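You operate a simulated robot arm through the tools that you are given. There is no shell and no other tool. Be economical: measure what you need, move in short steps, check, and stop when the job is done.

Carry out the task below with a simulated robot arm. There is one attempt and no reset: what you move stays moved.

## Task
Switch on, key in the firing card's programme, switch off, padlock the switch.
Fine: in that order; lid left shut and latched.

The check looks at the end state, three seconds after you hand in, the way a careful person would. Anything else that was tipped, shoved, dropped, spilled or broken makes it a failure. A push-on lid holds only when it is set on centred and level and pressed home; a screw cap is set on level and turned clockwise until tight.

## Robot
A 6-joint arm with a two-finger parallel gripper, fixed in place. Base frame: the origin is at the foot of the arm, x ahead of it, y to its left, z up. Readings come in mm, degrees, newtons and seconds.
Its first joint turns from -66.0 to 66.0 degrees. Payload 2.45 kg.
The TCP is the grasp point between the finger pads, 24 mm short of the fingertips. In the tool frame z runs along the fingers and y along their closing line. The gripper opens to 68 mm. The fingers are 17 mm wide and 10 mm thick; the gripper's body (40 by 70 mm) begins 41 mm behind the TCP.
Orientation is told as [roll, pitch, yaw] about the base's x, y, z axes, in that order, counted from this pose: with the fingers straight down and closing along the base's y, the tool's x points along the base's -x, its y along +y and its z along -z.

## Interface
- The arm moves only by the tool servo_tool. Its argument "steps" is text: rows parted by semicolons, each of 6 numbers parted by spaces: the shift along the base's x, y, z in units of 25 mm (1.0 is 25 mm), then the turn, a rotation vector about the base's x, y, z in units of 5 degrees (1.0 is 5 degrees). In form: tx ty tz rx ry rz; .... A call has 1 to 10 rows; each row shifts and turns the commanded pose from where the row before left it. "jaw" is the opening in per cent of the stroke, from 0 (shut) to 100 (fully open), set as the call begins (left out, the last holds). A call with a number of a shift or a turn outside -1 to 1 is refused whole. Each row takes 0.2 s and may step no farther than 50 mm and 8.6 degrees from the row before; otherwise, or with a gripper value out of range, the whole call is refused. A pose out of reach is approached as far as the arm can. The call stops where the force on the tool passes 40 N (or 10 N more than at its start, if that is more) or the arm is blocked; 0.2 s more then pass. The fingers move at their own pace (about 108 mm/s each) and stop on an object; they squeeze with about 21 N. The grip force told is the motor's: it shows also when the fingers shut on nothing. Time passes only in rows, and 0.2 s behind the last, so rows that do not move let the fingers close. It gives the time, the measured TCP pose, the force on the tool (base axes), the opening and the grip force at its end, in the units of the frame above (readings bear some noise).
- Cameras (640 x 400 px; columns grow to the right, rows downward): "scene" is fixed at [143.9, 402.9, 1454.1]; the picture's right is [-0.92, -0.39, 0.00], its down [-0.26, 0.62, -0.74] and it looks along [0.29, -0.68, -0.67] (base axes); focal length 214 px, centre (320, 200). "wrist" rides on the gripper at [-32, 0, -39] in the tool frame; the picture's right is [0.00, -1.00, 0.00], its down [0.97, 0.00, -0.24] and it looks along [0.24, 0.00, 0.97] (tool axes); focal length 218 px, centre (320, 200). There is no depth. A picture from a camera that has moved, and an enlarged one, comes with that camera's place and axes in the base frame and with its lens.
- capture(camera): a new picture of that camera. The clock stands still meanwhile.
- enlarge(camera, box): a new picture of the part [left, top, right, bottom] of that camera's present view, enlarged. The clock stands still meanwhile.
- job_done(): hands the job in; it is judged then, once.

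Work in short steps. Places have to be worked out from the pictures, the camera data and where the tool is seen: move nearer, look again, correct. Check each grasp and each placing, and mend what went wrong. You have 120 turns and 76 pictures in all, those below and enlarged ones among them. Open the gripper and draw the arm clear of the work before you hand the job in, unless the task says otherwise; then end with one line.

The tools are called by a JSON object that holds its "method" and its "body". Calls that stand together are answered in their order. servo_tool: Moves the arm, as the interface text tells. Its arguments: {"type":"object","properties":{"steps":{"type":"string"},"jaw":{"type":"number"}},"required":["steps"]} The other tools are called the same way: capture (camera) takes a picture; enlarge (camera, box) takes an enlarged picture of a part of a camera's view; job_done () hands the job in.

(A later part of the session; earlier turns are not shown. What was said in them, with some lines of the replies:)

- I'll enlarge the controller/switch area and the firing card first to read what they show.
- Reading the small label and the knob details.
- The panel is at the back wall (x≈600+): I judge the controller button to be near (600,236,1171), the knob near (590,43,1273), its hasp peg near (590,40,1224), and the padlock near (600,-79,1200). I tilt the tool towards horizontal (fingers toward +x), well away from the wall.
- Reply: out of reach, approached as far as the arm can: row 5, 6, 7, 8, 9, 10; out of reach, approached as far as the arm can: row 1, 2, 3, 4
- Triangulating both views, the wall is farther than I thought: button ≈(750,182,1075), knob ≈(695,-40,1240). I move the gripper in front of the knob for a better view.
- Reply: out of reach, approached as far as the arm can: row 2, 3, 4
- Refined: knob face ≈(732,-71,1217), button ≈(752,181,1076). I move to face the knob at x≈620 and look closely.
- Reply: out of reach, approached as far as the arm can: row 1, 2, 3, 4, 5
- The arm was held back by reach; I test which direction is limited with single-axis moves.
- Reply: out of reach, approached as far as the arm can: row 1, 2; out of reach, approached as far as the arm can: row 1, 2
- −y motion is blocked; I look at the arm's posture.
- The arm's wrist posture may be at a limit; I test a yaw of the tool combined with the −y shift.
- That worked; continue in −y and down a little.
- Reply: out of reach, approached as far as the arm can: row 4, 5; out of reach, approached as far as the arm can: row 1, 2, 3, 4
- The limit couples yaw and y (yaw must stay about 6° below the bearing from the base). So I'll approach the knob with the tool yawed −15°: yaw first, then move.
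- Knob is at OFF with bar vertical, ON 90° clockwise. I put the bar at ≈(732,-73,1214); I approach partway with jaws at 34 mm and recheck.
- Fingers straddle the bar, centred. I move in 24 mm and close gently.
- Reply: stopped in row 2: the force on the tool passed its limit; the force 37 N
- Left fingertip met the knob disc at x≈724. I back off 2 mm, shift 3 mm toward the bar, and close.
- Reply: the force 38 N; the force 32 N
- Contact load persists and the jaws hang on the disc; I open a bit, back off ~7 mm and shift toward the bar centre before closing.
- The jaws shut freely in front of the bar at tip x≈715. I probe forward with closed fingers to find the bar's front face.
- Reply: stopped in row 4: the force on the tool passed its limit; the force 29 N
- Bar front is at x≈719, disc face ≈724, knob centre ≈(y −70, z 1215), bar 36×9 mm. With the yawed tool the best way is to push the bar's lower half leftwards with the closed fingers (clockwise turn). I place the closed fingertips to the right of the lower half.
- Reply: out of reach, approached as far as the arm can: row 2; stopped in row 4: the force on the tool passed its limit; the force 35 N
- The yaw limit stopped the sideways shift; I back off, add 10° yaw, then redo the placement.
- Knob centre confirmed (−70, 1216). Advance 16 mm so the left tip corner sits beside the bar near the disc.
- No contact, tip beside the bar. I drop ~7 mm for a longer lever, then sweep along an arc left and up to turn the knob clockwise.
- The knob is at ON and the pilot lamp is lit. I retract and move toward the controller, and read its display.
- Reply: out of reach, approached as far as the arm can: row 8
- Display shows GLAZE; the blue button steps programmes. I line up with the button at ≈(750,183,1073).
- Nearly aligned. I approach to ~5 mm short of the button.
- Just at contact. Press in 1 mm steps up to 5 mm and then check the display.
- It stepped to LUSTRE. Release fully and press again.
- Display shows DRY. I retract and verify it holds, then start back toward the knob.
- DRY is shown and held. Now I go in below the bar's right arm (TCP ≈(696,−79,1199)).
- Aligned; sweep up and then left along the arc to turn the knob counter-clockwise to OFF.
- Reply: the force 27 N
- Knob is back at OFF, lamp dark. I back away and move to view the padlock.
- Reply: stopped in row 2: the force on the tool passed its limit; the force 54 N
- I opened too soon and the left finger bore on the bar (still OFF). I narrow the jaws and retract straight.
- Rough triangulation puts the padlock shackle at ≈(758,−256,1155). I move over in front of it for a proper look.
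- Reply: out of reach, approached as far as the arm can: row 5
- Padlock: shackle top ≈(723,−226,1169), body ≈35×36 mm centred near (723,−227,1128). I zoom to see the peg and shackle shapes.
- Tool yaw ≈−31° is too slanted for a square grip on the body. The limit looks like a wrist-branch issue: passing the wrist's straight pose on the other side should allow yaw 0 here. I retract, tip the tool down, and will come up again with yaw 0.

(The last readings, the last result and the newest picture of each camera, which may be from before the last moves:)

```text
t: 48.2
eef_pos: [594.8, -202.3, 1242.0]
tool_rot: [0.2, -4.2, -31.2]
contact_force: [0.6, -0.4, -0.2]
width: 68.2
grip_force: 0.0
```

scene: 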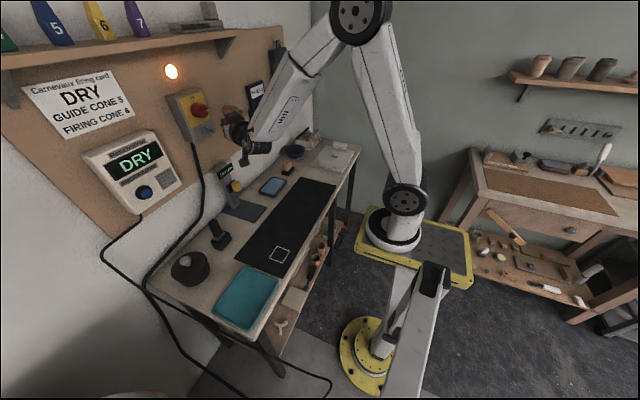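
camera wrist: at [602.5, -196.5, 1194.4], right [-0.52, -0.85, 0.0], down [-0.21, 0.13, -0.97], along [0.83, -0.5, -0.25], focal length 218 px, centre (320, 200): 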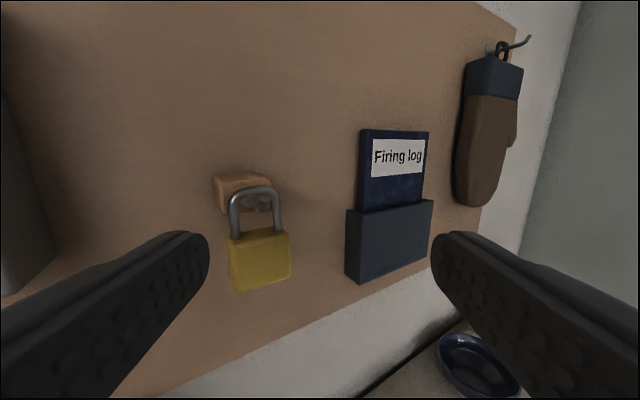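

Tool is down. Now yaw to 0 and pitch up about −y.

{"method": "servo_tool", "body": {"steps": "0 0 0 0 0 1;0 0 0 0 0 1;0 0 0 0 0 1;0 0 0 0 0 1;0 0 0 0 0 1;0 0 0 0 0 1;0 0 0 0 0 0.24;0 0 0 0 0 0"}}

{"method": "servo_tool", "body": {"steps": "-0.2 0 0 0 -1 0;-0.2 0 0 0 -1 0;-0.2 0 0 0 -1 0;-0.2 0 0 0 -1 0;-0.2 0 0 0 -1 0;0 0 0 0 -1 0;0 0 0 0 -1 0;0 0 0 0 -1 0;0 0 0 0 -1 0;0 0 0 0 0 0"}}

{"method": "servo_tool", "body": {"steps": "0 0 -0.3 0 -1 0;0 0 -0.3 0 -1 0;0 0 -0.3 0 -1 0;0 0 -0.3 0 -1 0;0 0 -0.3 0 -1 0;0 0 -0.3 0 -1 0;0 0 -0.3 0 -1 0;0 0 -0.3 0 -1 0;0 0 0 0 0 0"}}

{"method": "capture", "body": {"camera": "wrist"}}

```text
t: 50.0
eef_pos: [595.3, -201.2, 1241.4]
tool_rot: [0.3, -4.3, 0.2]
contact_force: [-0.2, 0.2, -0.2]
width: 67.9
grip_force: 0.1
```

```text
t: 52.2
eef_pos: [570.6, -202.7, 1241.6]
tool_rot: [-0.1, -49.4, 0.2]
contact_force: [0.2, -0.1, -0.5]
width: 68.0
grip_force: 0.0
```

```text
t: 54.2
eef_pos: [569.4, -203.0, 1180.8]
tool_rot: [-11.9, -89.3, 12.0]
contact_force: [0.1, -0.2, -0.4]
width: 68.0
grip_force: 0.0
```

```text
34 pictures are left
camera wrist: at [530.8, -203.6, 1212.0], right [0.0, -1.0, 0.0], down [-0.25, 0.0, -0.97], along [0.97, 0.0, -0.25], focal length 218 px, centre (320, 200)
```

wrist: 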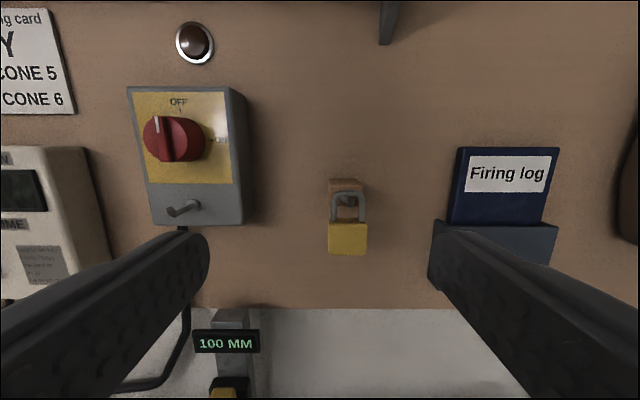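

The branch change worked: yaw 0 at y=−203. Padlock body now ≈(744,−232,1117). I approach to x≈660 in line with it.

{"method": "servo_tool", "body": {"steps": "0.7 -0.28 -0.64 0 0 0;0.7 -0.28 -0.64 0 0 0;0.7 -0.28 -0.64 0 0 0;0.7 -0.28 -0.64 0 0 0;0.7 0 0 0 0 0;0 0 0 0 0 0"}}

{"method": "capture", "body": {"camera": "wrist"}}

```text
t: 55.6
eef_pos: [657.4, -231.3, 1118.2]
tool_rot: [-8.2, -89.3, 8.2]
contact_force: [-0.2, -0.3, -0.5]
width: 68.0
grip_force: 0.0
```

```text
33 pictures are left
camera wrist: at [617.5, -231.1, 1149.0], right [0.0, -1.0, 0.0], down [-0.25, 0.0, -0.97], along [0.97, 0.0, -0.25], focal length 218 px, centre (320, 200)
```

wrist: 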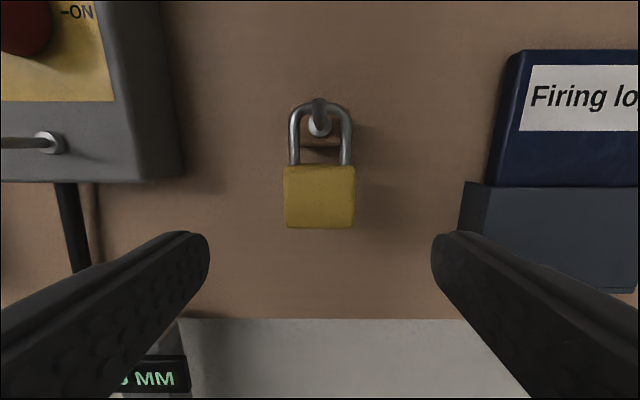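

Body is centred at y=−231, front face x≈731, z 1104–1138. I advance so the pads straddle it (TCP x≈733).

{"method": "servo_tool", "body": {"steps": "0.8 0 -0.04 0 0 0;0.8 0 0 0 0 0;0.8 0 0 0 0 0;0.6 0 0 0 0 0;0 0 0 0 0 0"}}

{"method": "capture", "body": {"camera": "wrist"}}

{"method": "enlarge", "body": {"camera": "scene", "box": [180, 80, 280, 150]}}

```text
t: 56.8
eef_pos: [732.5, -231.8, 1114.5]
tool_rot: [-8.7, -89.4, 8.9]
contact_force: [-0.3, -0.4, 0.4]
width: 68.2
grip_force: 0.1
```

```text
32 pictures are left
camera wrist: at [692.9, -231.7, 1146.6], right [0.0, -1.0, 0.0], down [-0.25, 0.0, -0.97], along [0.97, 0.0, -0.25], focal length 218 px, centre (320, 200)
```

wrist: 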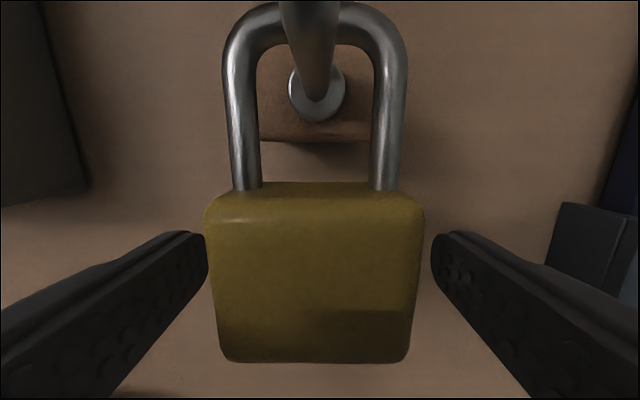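

```text
5.71 times, centred on (230, 115) of scene
camera zoom: at [143.9, 402.9, 1454.1], right [-0.92, -0.39, 0.0], down [-0.26, 0.62, -0.74], along [0.29, -0.68, -0.67], focal length 1226 px, centre (834, 686)
```

zoom: 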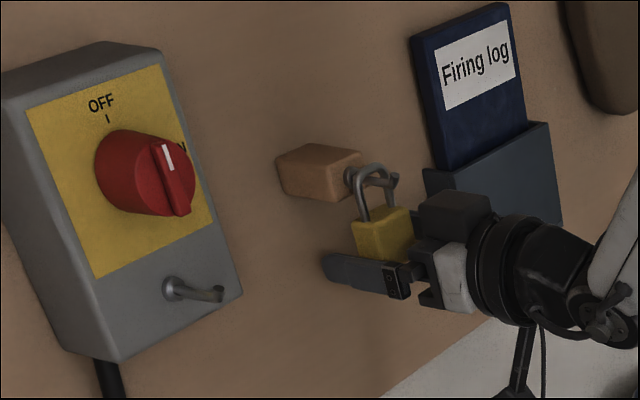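

Body is squarely between the fingers. I rise 3 mm and close.

{"method": "servo_tool", "body": {"steps": "0 0 0.12 0 0 0;0 0 0 0 0 0"}}

{"method": "servo_tool", "body": {"steps": "0 0 0 0 0 0;0 0 0 0 0 0;0 0 0 0 0 0", "jaw": 0}}

{"method": "capture", "body": {"camera": "wrist"}}

```text
t: 57.4
eef_pos: [731.6, -231.6, 1119.1]
tool_rot: [-9.2, -89.3, 9.2]
contact_force: [-0.4, -0.3, 0.3]
width: 68.2
grip_force: 0.0
```

```text
t: 58.2
eef_pos: [731.7, -229.4, 1118.3]
tool_rot: [-9.4, -89.3, 9.6]
contact_force: [0.2, -0.8, -0.5]
width: 37.5
grip_force: 21.4
```

```text
30 pictures are left
camera wrist: at [692.7, -231.2, 1150.3], right [0.0, -1.0, 0.0], down [-0.25, 0.0, -0.97], along [0.97, 0.0, -0.25], focal length 218 px, centre (320, 200)
```

wrist: 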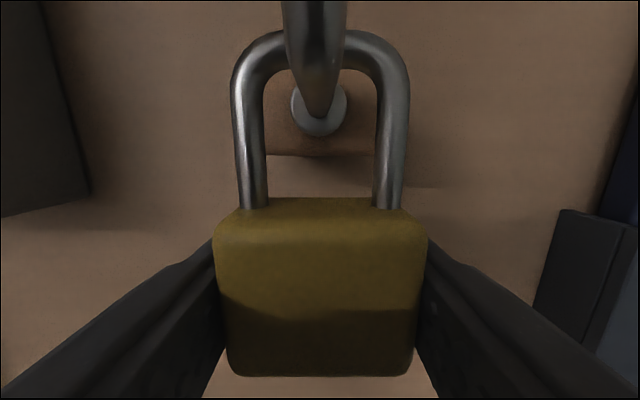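

Gripped (37.5 mm). I lift 10 mm so the shackle clears the hooked tip, then draw straight back.

{"method": "servo_tool", "body": {"steps": "0 0 0.2 0 0 0;0 0 0.2 0 0 0;0 0 0 0 0 0"}}

{"method": "capture", "body": {"camera": "wrist"}}

```text
t: 59.0
eef_pos: [732.1, -230.7, 1128.7]
tool_rot: [-8.1, -89.3, 8.4]
contact_force: [-0.8, -0.6, -0.3]
width: 37.4
grip_force: 21.3
```

```text
29 pictures are left
camera wrist: at [692.9, -230.5, 1160.2], right [0.0, -1.0, 0.0], down [-0.25, 0.0, -0.97], along [0.97, 0.0, -0.25], focal length 218 px, centre (320, 200)
```

wrist: 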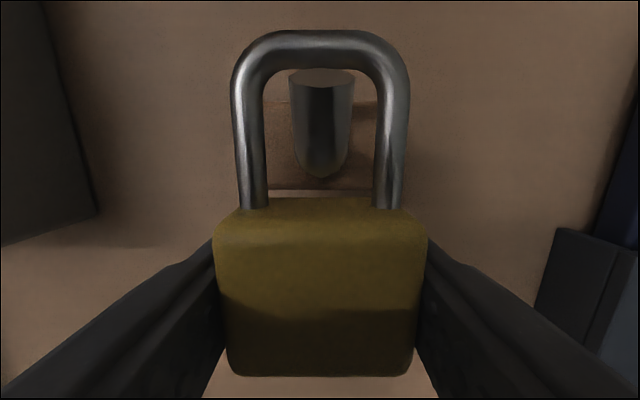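

The tip (z≈1156–1168) sits inside the shackle opening (≈1149–1174). Draw back straight.

{"method": "servo_tool", "body": {"steps": "-0.4 0 0 0 0 0;-0.4 0 0 0 0 0;-0.4 0 0 0 0 0;-0.6 0 0 0 0 0;-0.8 0 0 0 0 0;-0.8 0 0 0 0 0;0 0 0 0 0 0"}}

{"method": "capture", "body": {"camera": "wrist"}}

```text
t: 60.6
eef_pos: [648.2, -229.7, 1128.3]
tool_rot: [-9.4, -89.2, 9.6]
contact_force: [-0.1, 0.6, 0.5]
width: 37.6
grip_force: 21.3
```

```text
28 pictures are left
camera wrist: at [609.4, -230.8, 1159.0], right [0.0, -1.0, 0.0], down [-0.25, 0.0, -0.97], along [0.97, 0.0, -0.25], focal length 218 px, centre (320, 200)
```

wrist: 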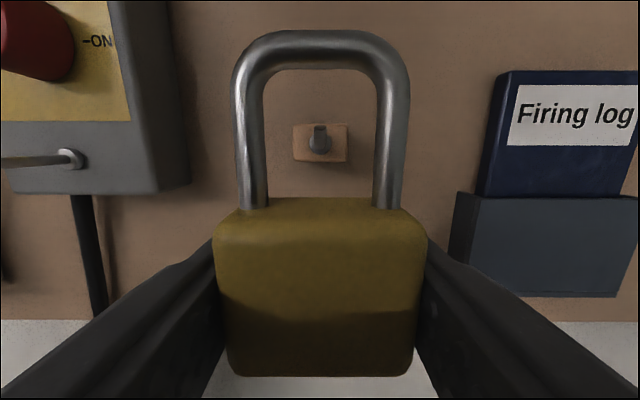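

Padlock is off its peg, held firmly. I move left toward the switch peg (yaw +10° to stay within the wrist limit) at safe distance.

{"method": "servo_tool", "body": {"steps": "0 0.8 0 0 0 0.5;0 0.8 0 0 0 0.5;0 0.8 0 0 0 0.5;0 0.8 0 0 0 0.5;0 0.8 0 0 0 0;0 0.8 0 0 0 0;0 0 0 0 0 0"}}

{"method": "capture", "body": {"camera": "wrist"}}

```text
t: 62.2
eef_pos: [648.3, -111.0, 1129.7]
tool_rot: [-9.8, -89.3, 19.9]
contact_force: [-0.7, 0.0, -0.7]
width: 37.3
grip_force: 21.3
```

```text
27 pictures are left
camera wrist: at [609.7, -118.1, 1160.3], right [0.18, -0.98, 0.0], down [-0.25, -0.05, -0.97], along [0.95, 0.17, -0.25], focal length 218 px, centre (320, 200)
```

wrist: 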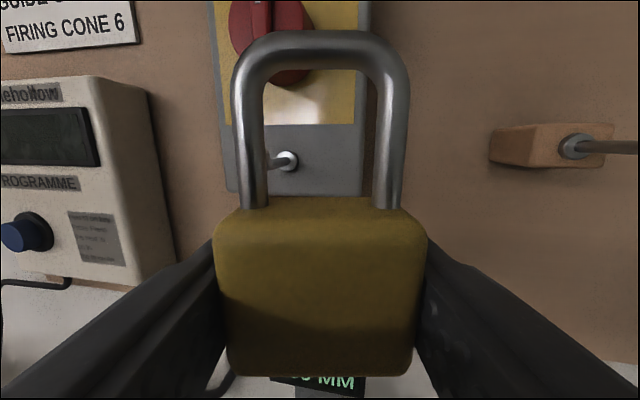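

Switch peg base ≈(750,−71.5,1150); relative to the original hang, insertion needs TCP ≈(…,−73,1118) and hung ≈1107. I line up at x≈675 and look through the shackle.

{"method": "servo_tool", "body": {"steps": "0 0.8 -0.24 0 0 0;0 0.72 -0.2 0 0 0;0.5 0 0 0 0 0;0.5 0 0 0 0 0;0 0 0 0 0 0"}}

{"method": "capture", "body": {"camera": "wrist"}}

{"method": "enlarge", "body": {"camera": "scene", "box": [170, 80, 270, 150]}}

```text
t: 63.4
eef_pos: [673.5, -72.6, 1117.3]
tool_rot: [-9.8, -89.3, 19.8]
contact_force: [0.2, -0.2, -0.5]
width: 37.5
grip_force: 20.4
```

```text
26 pictures are left
camera wrist: at [635.0, -80.1, 1148.7], right [0.18, -0.98, 0.0], down [-0.25, -0.05, -0.97], along [0.95, 0.17, -0.25], focal length 218 px, centre (320, 200)
```

wrist: 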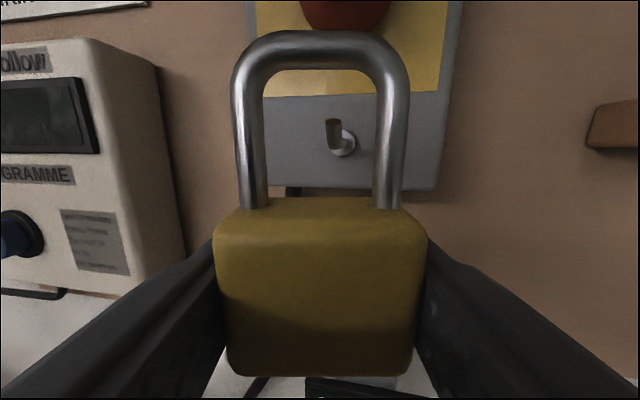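

```text
5.71 times, centred on (220, 115) of scene
camera zoom: at [144.0, 402.9, 1454.1], right [-0.92, -0.39, 0.0], down [-0.26, 0.62, -0.74], along [0.29, -0.68, -0.67], focal length 1226 px, centre (891, 686)
```

zoom: 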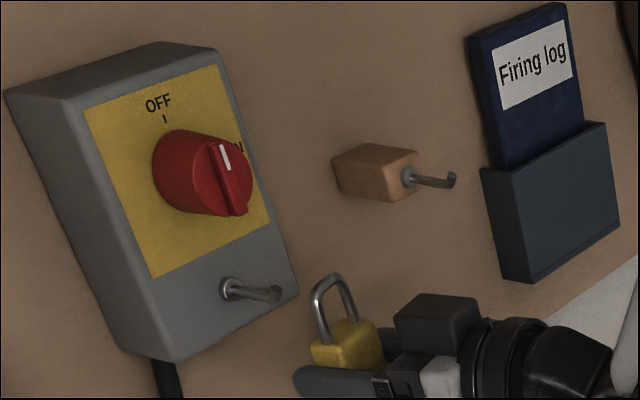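

Aligned: tip z≈1146–1157 within shackle opening ≈1137–1163, lateral centred. Advance in x, gently.

{"method": "servo_tool", "body": {"steps": "0.6 0 0.04 0 0 0;0.4 0 0 0 0 0;0.3 0 0 0 0 0;0 0 0 0 0 0"}}

{"method": "capture", "body": {"camera": "wrist"}}

{"method": "enlarge", "body": {"camera": "scene", "box": [170, 80, 270, 150]}}

```text
t: 64.4
eef_pos: [705.8, -74.2, 1117.5]
tool_rot: [-9.3, -89.4, 19.5]
contact_force: [-0.1, -0.2, -0.2]
width: 37.3
grip_force: 21.5
```

```text
24 pictures are left
camera wrist: at [667.4, -80.1, 1149.2], right [0.18, -0.98, 0.0], down [-0.25, -0.05, -0.97], along [0.95, 0.17, -0.25], focal length 218 px, centre (320, 200)
```

wrist: 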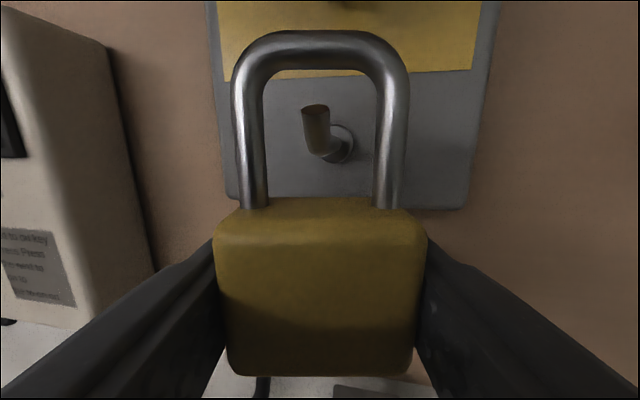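

```text
5.71 times, centred on (220, 115) of scene
camera zoom: at [144.0, 402.9, 1454.1], right [-0.92, -0.39, 0.0], down [-0.26, 0.62, -0.74], along [0.29, -0.68, -0.67], focal length 1226 px, centre (891, 686)
```

zoom: 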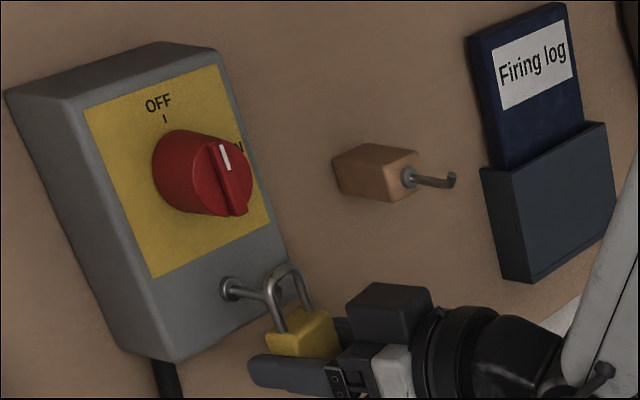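

The tip is inside the shackle, centred, no contact. Advance another ~15 mm.

{"method": "servo_tool", "body": {"steps": "0.3 0 0 0 0 0;0.3 0 0 0 0 0;0 0 0 0 0 0"}}

{"method": "capture", "body": {"camera": "wrist"}}

{"method": "enlarge", "body": {"camera": "scene", "box": [190, 110, 250, 150]}}

```text
t: 65.2
eef_pos: [720.0, -73.2, 1118.6]
tool_rot: [-9.4, -89.3, 19.5]
contact_force: [0.6, -0.7, -0.7]
width: 37.6
grip_force: 20.4
```

```text
22 pictures are left
camera wrist: at [681.9, -80.7, 1149.4], right [0.18, -0.98, 0.0], down [-0.25, -0.05, -0.97], along [0.95, 0.17, -0.25], focal length 218 px, centre (320, 200)
```

wrist: 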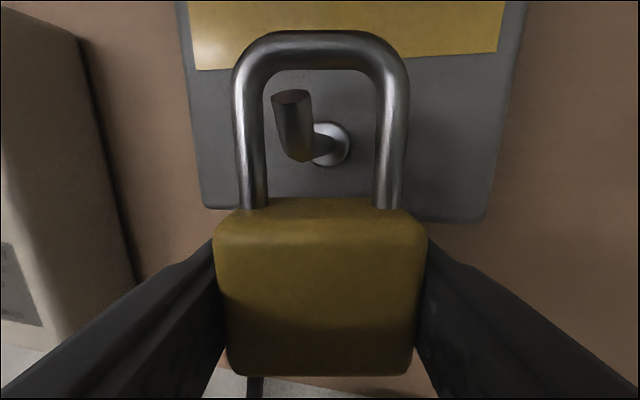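

```text
10.00 times, centred on (220, 130) of scene
camera zoom: at [144.0, 402.9, 1454.1], right [-0.92, -0.39, 0.0], down [-0.26, 0.62, -0.74], along [0.29, -0.68, -0.67], focal length 2145 px, centre (1320, 900)
```

zoom: 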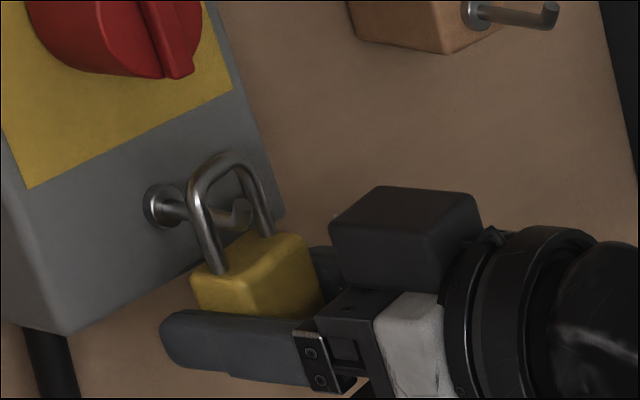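

The peg passes through the shackle, tip about mid-way beyond. Lower ~10 mm to rest on the peg.

{"method": "servo_tool", "body": {"steps": "0 0 -0.16 0 0 0;0 0 -0.12 0 0 0;0 0 -0.12 0 0 0;0 0 0 0 0 0"}}

{"method": "capture", "body": {"camera": "wrist"}}

{"method": "enlarge", "body": {"camera": "scene", "box": [190, 110, 250, 150]}}

```text
t: 66.2
eef_pos: [721.1, -73.0, 1109.9]
tool_rot: [-9.3, -89.3, 19.5]
contact_force: [-0.1, -0.4, -0.4]
width: 37.7
grip_force: 20.7
```

```text
20 pictures are left
camera wrist: at [682.8, -79.9, 1140.7], right [0.18, -0.98, 0.0], down [-0.25, -0.05, -0.97], along [0.95, 0.17, -0.25], focal length 218 px, centre (320, 200)
```

wrist: 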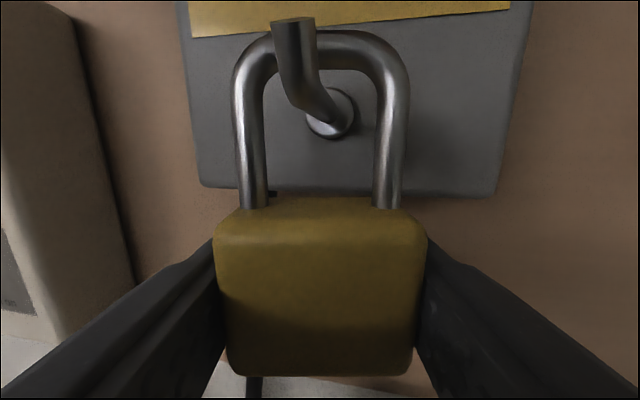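

```text
10.00 times, centred on (220, 130) of scene
camera zoom: at [143.9, 402.9, 1454.1], right [-0.92, -0.39, 0.0], down [-0.26, 0.62, -0.74], along [0.29, -0.68, -0.67], focal length 2145 px, centre (1320, 900)
```

zoom: 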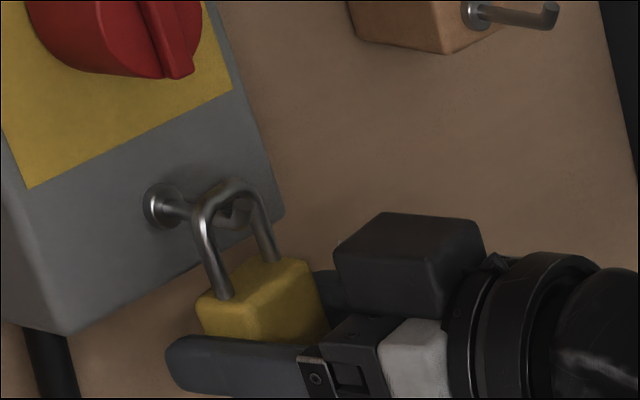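

Shackle top is now close over the peg behind the hook. Lower 2–3 mm more until contact, moving a few mm inwards too.

{"method": "servo_tool", "body": {"steps": "0.12 0 0 0 0 0;0 0 -0.05 0 0 0;0 0 -0.05 0 0 0;0 0 0 0 0 0"}}

{"method": "capture", "body": {"camera": "wrist"}}

```text
t: 67.2
eef_pos: [724.1, -73.9, 1109.4]
tool_rot: [-24.8, -89.5, 35.0]
contact_force: [3.2, 1.8, 9.5]
width: 37.3
grip_force: 21.1
```

```text
18 pictures are left
camera wrist: at [685.2, -80.9, 1140.2], right [0.18, -0.98, 0.0], down [-0.24, -0.05, -0.97], along [0.95, 0.17, -0.25], focal length 218 px, centre (320, 200)
```

wrist: 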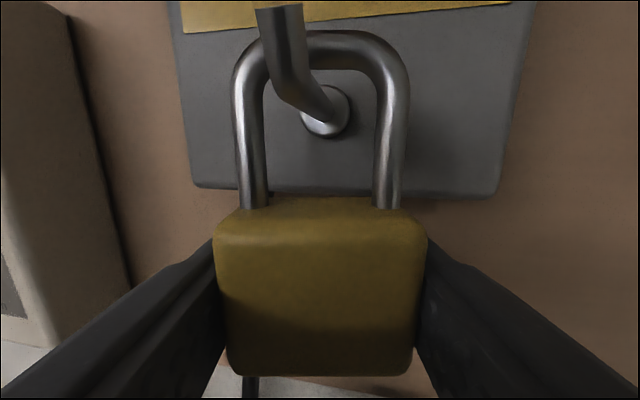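

The shackle bears on the peg (+9.5 N). Open the jaws.

{"method": "servo_tool", "body": {"steps": "0 0 0 0 0 0;0 0 0 0 0 0;0 0 0 0 0 0;0 0 0 0 0 0", "jaw": 100}}

{"method": "capture", "body": {"camera": "wrist"}}

```text
t: 68.2
eef_pos: [724.2, -74.0, 1106.6]
tool_rot: [-9.9, -89.3, 20.1]
contact_force: [-0.4, 0.6, 0.3]
width: 68.0
grip_force: 0.1
```

```text
17 pictures are left
camera wrist: at [684.9, -81.0, 1138.5], right [0.18, -0.98, 0.0], down [-0.25, -0.05, -0.97], along [0.95, 0.17, -0.25], focal length 218 px, centre (320, 200)
```

wrist: 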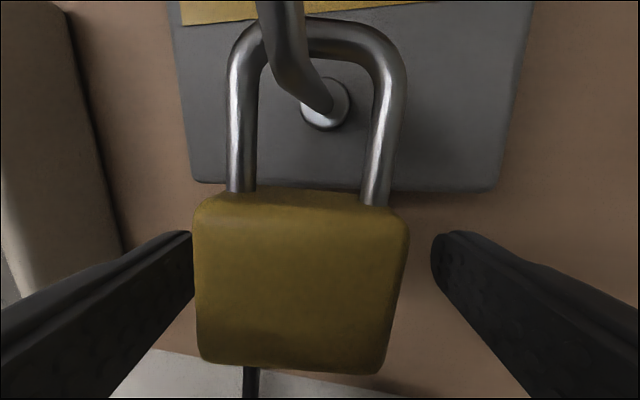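

The lock hangs by itself; left finger is close, so I shift 6 mm left and then retract along the tool axis.

{"method": "servo_tool", "body": {"steps": "0 0.24 0 0 0 0;-0.4 -0.07 0 0 0 0;-0.6 -0.1 0 0 0 0;-0.8 -0.14 0 0 0 0;-0.9 -0.15 0 0 0 0;-0.9 -0.15 0 0 0 0;0 0 0 0 0 0;0 0 0 0 0 0"}}

{"method": "capture", "body": {"camera": "wrist"}}

{"method": "capture", "body": {"camera": "scene"}}

```text
t: 70.0
eef_pos: [631.5, -79.9, 1106.4]
tool_rot: [-10.9, -89.3, 21.1]
contact_force: [0.6, -0.1, -0.9]
width: 67.9
grip_force: 0.0
```

```text
16 pictures are left
camera wrist: at [592.5, -87.8, 1138.5], right [0.18, -0.98, 0.0], down [-0.25, -0.05, -0.97], along [0.95, 0.17, -0.25], focal length 218 px, centre (320, 200)
```

wrist: 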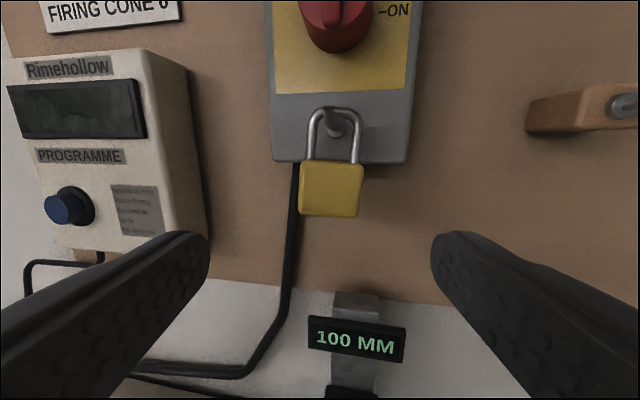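

```text
15 pictures are left
```

scene: 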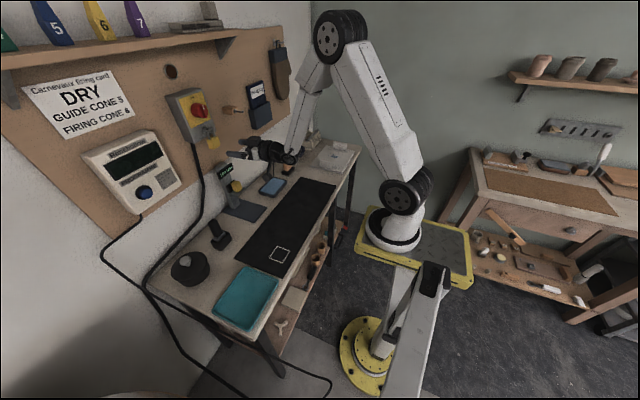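

The padlock hangs on the switch peg, knob at OFF. Now I draw clear, tip the tool down, and check the kiln's lid and latch.

{"method": "servo_tool", "body": {"steps": "-0.6 0 0.6 0 0 0;-0.4 0 0.8 -0.17 0.985 0;0 0 0.8 -0.17 0.985 0;0 0 0.8 -0.17 0.985 0;0 0 0.8 -0.17 0.985 0;0 0 0.8 -0.17 0.985 0;0 0 0.8 -0.17 0.985 0;0 0 0.8 -0.17 0.985 0;0 0 0.8 -0.17 0.985 0;0 0 0.8 -0.17 0.985 0"}}

{"method": "servo_tool", "body": {"steps": "-0.5 0.5 0.4 -0.17 0.985 0;-0.5 0.5 0.4 -0.17 0.985 0;-0.5 0.5 0.4 -0.17 0.985 0;-0.5 0.5 0.4 -0.17 0.985 0;-0.5 0.5 0.4 -0.17 0.985 0;-0.5 0.8 0 -0.17 0.985 0;-0.5 0.8 0 -0.17 0.985 0;0 0.8 0 -0.17 0.985 0;0 0.8 0 0 0 0;0 0.8 0 0 0 0"}}

{"method": "servo_tool", "body": {"steps": "0 0.9 0 0 0 0;0 0.9 0 0 0 0;0 0.9 0 0 0 0;0 0.9 0 0 0 0;0 0.9 0 0 0 0;0 0.9 0 0 0 0;0 0 0 0 0 0"}}

{"method": "capture", "body": {"camera": "wrist"}}

```text
t: 72.2
eef_pos: [609.0, -82.0, 1302.4]
tool_rot: [0.1, -44.3, 10.0]
contact_force: [0.4, 0.4, 0.1]
width: 68.1
grip_force: 0.1
```

```text
t: 74.4
eef_pos: [519.8, 82.6, 1352.8]
tool_rot: [0.3, -4.4, 10.0]
contact_force: [-0.2, 0.5, -0.3]
width: 67.8
grip_force: 0.1
```

```text
t: 76.0
eef_pos: [519.3, 217.8, 1353.0]
tool_rot: [0.3, -4.4, 9.9]
contact_force: [-0.6, 0.4, 0.0]
width: 68.3
grip_force: 0.0
```

```text
14 pictures are left
camera wrist: at [547.1, 221.9, 1392.9], right [0.17, -0.99, -0.01], down [-0.97, -0.17, 0.16], along [-0.16, -0.02, -0.99], focal length 218 px, centre (320, 200)
```

wrist: 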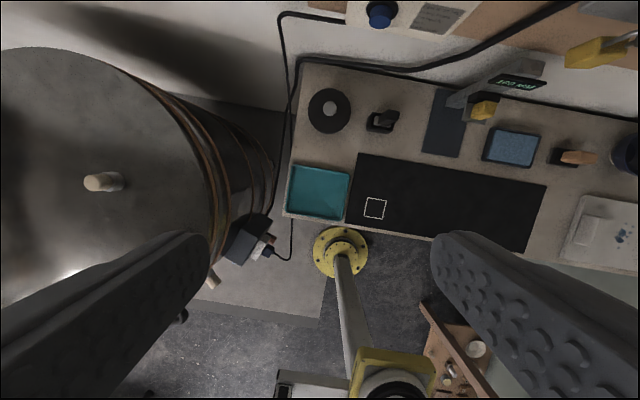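

The lid appears flat and shut. I close the fingers for a clearer view and zoom at the kiln's front side.

{"method": "servo_tool", "body": {"steps": "-0.8 0.5 0 0 0 0;-0.8 0.5 0 0 0 0;-0.8 0.5 0 0 0 0;-0.4 0.5 0 0 0 0;0 0 0 0 0 0", "jaw": 0}}

{"method": "capture", "body": {"camera": "wrist"}}

{"method": "enlarge", "body": {"camera": "wrist", "box": [60, 100, 290, 300]}}

```text
t: 77.2
eef_pos: [450.6, 267.5, 1349.7]
tool_rot: [0.4, -4.4, 9.9]
contact_force: [-0.1, -0.3, 0.6]
width: 0.0
grip_force: 20.7
```

```text
13 pictures are left
camera wrist: at [478.6, 271.8, 1390.6], right [0.17, -0.98, -0.01], down [-0.97, -0.17, 0.16], along [-0.16, -0.02, -0.99], focal length 218 px, centre (320, 200)
```

wrist: 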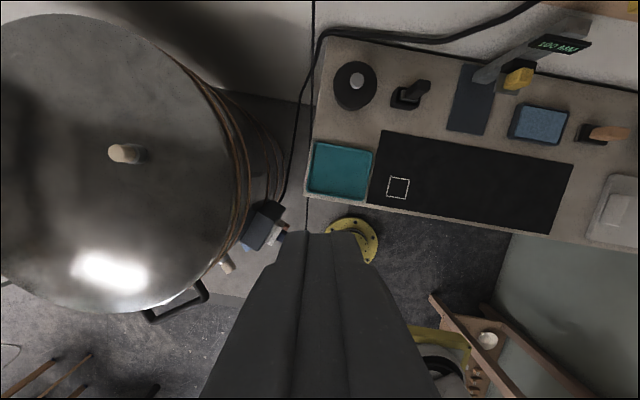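

```text
2.00 times, centred on (175, 200) of wrist
camera zoom: at [478.6, 271.8, 1390.6], right [0.17, -0.98, -0.01], down [-0.97, -0.17, 0.16], along [-0.16, -0.02, -0.99], focal length 436 px, centre (610, 200)
```

zoom: 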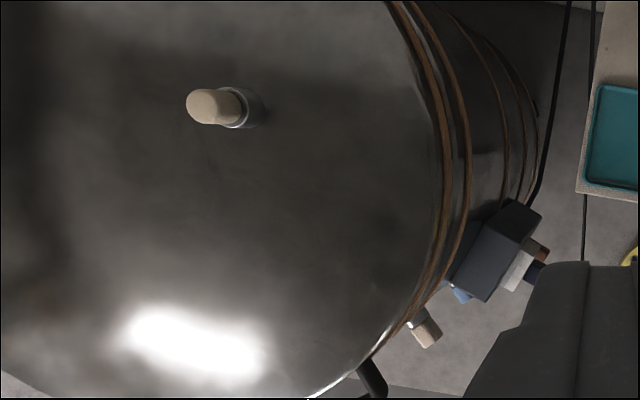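

Lid lies flush. One zoom on the front handle/latch area, and one on the finished switch.

{"method": "enlarge", "body": {"camera": "wrist", "box": [120, 230, 260, 340]}}

{"method": "enlarge", "body": {"camera": "scene", "box": [160, 80, 280, 160]}}

```text
3.64 times, centred on (190, 285) of wrist
camera zoom: at [478.6, 271.8, 1390.6], right [0.17, -0.98, -0.01], down [-0.97, -0.17, 0.16], along [-0.16, -0.02, -0.99], focal length 794 px, centre (793, -109)
```

zoom: 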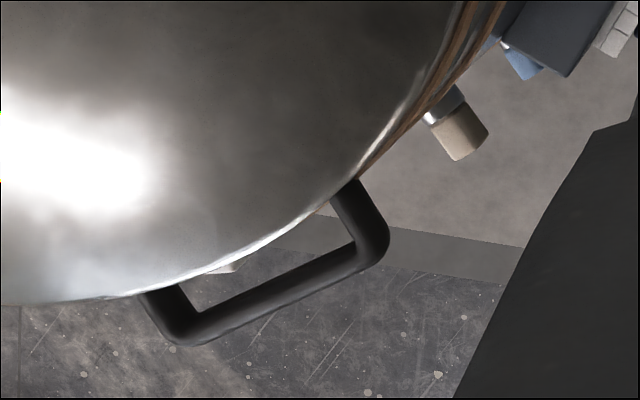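

```text
5.00 times, centred on (220, 120) of scene
camera zoom: at [143.9, 402.9, 1454.1], right [-0.92, -0.39, 0.0], down [-0.26, 0.62, -0.74], along [0.29, -0.68, -0.67], focal length 1072 px, centre (820, 600)
```

zoom: 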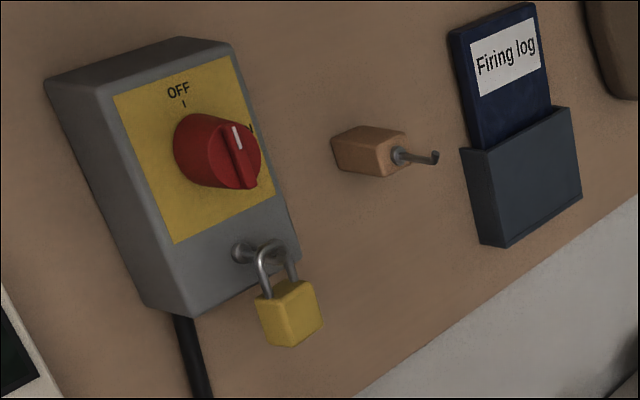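

Knob is at OFF, the padlock hangs on the switch, and the kiln lid is shut and untouched. I open the gripper and move slightly clear of the kiln side, then hand in.

{"method": "servo_tool", "body": {"steps": "0 -0.8 0 0 0 0;0 -0.8 0 0 0 0;0 -0.8 0 0 0 0;0 0 0 0 0 0", "jaw": 100}}

{"method": "job_done", "body": {}}

```text
t: 78.2
eef_pos: [451.7, 205.4, 1349.7]
tool_rot: [0.4, -4.4, 9.9]
contact_force: [-0.1, -0.7, 0.0]
width: 68.1
grip_force: 0.1
```

```text
The job is handed in.
```

I switched on, keyed in DRY from the firing card, switched off and hung the padlock on the switch's peg, in that order; the kiln lid is shut and I didn't touch it, but I couldn't see its latch to confirm it.
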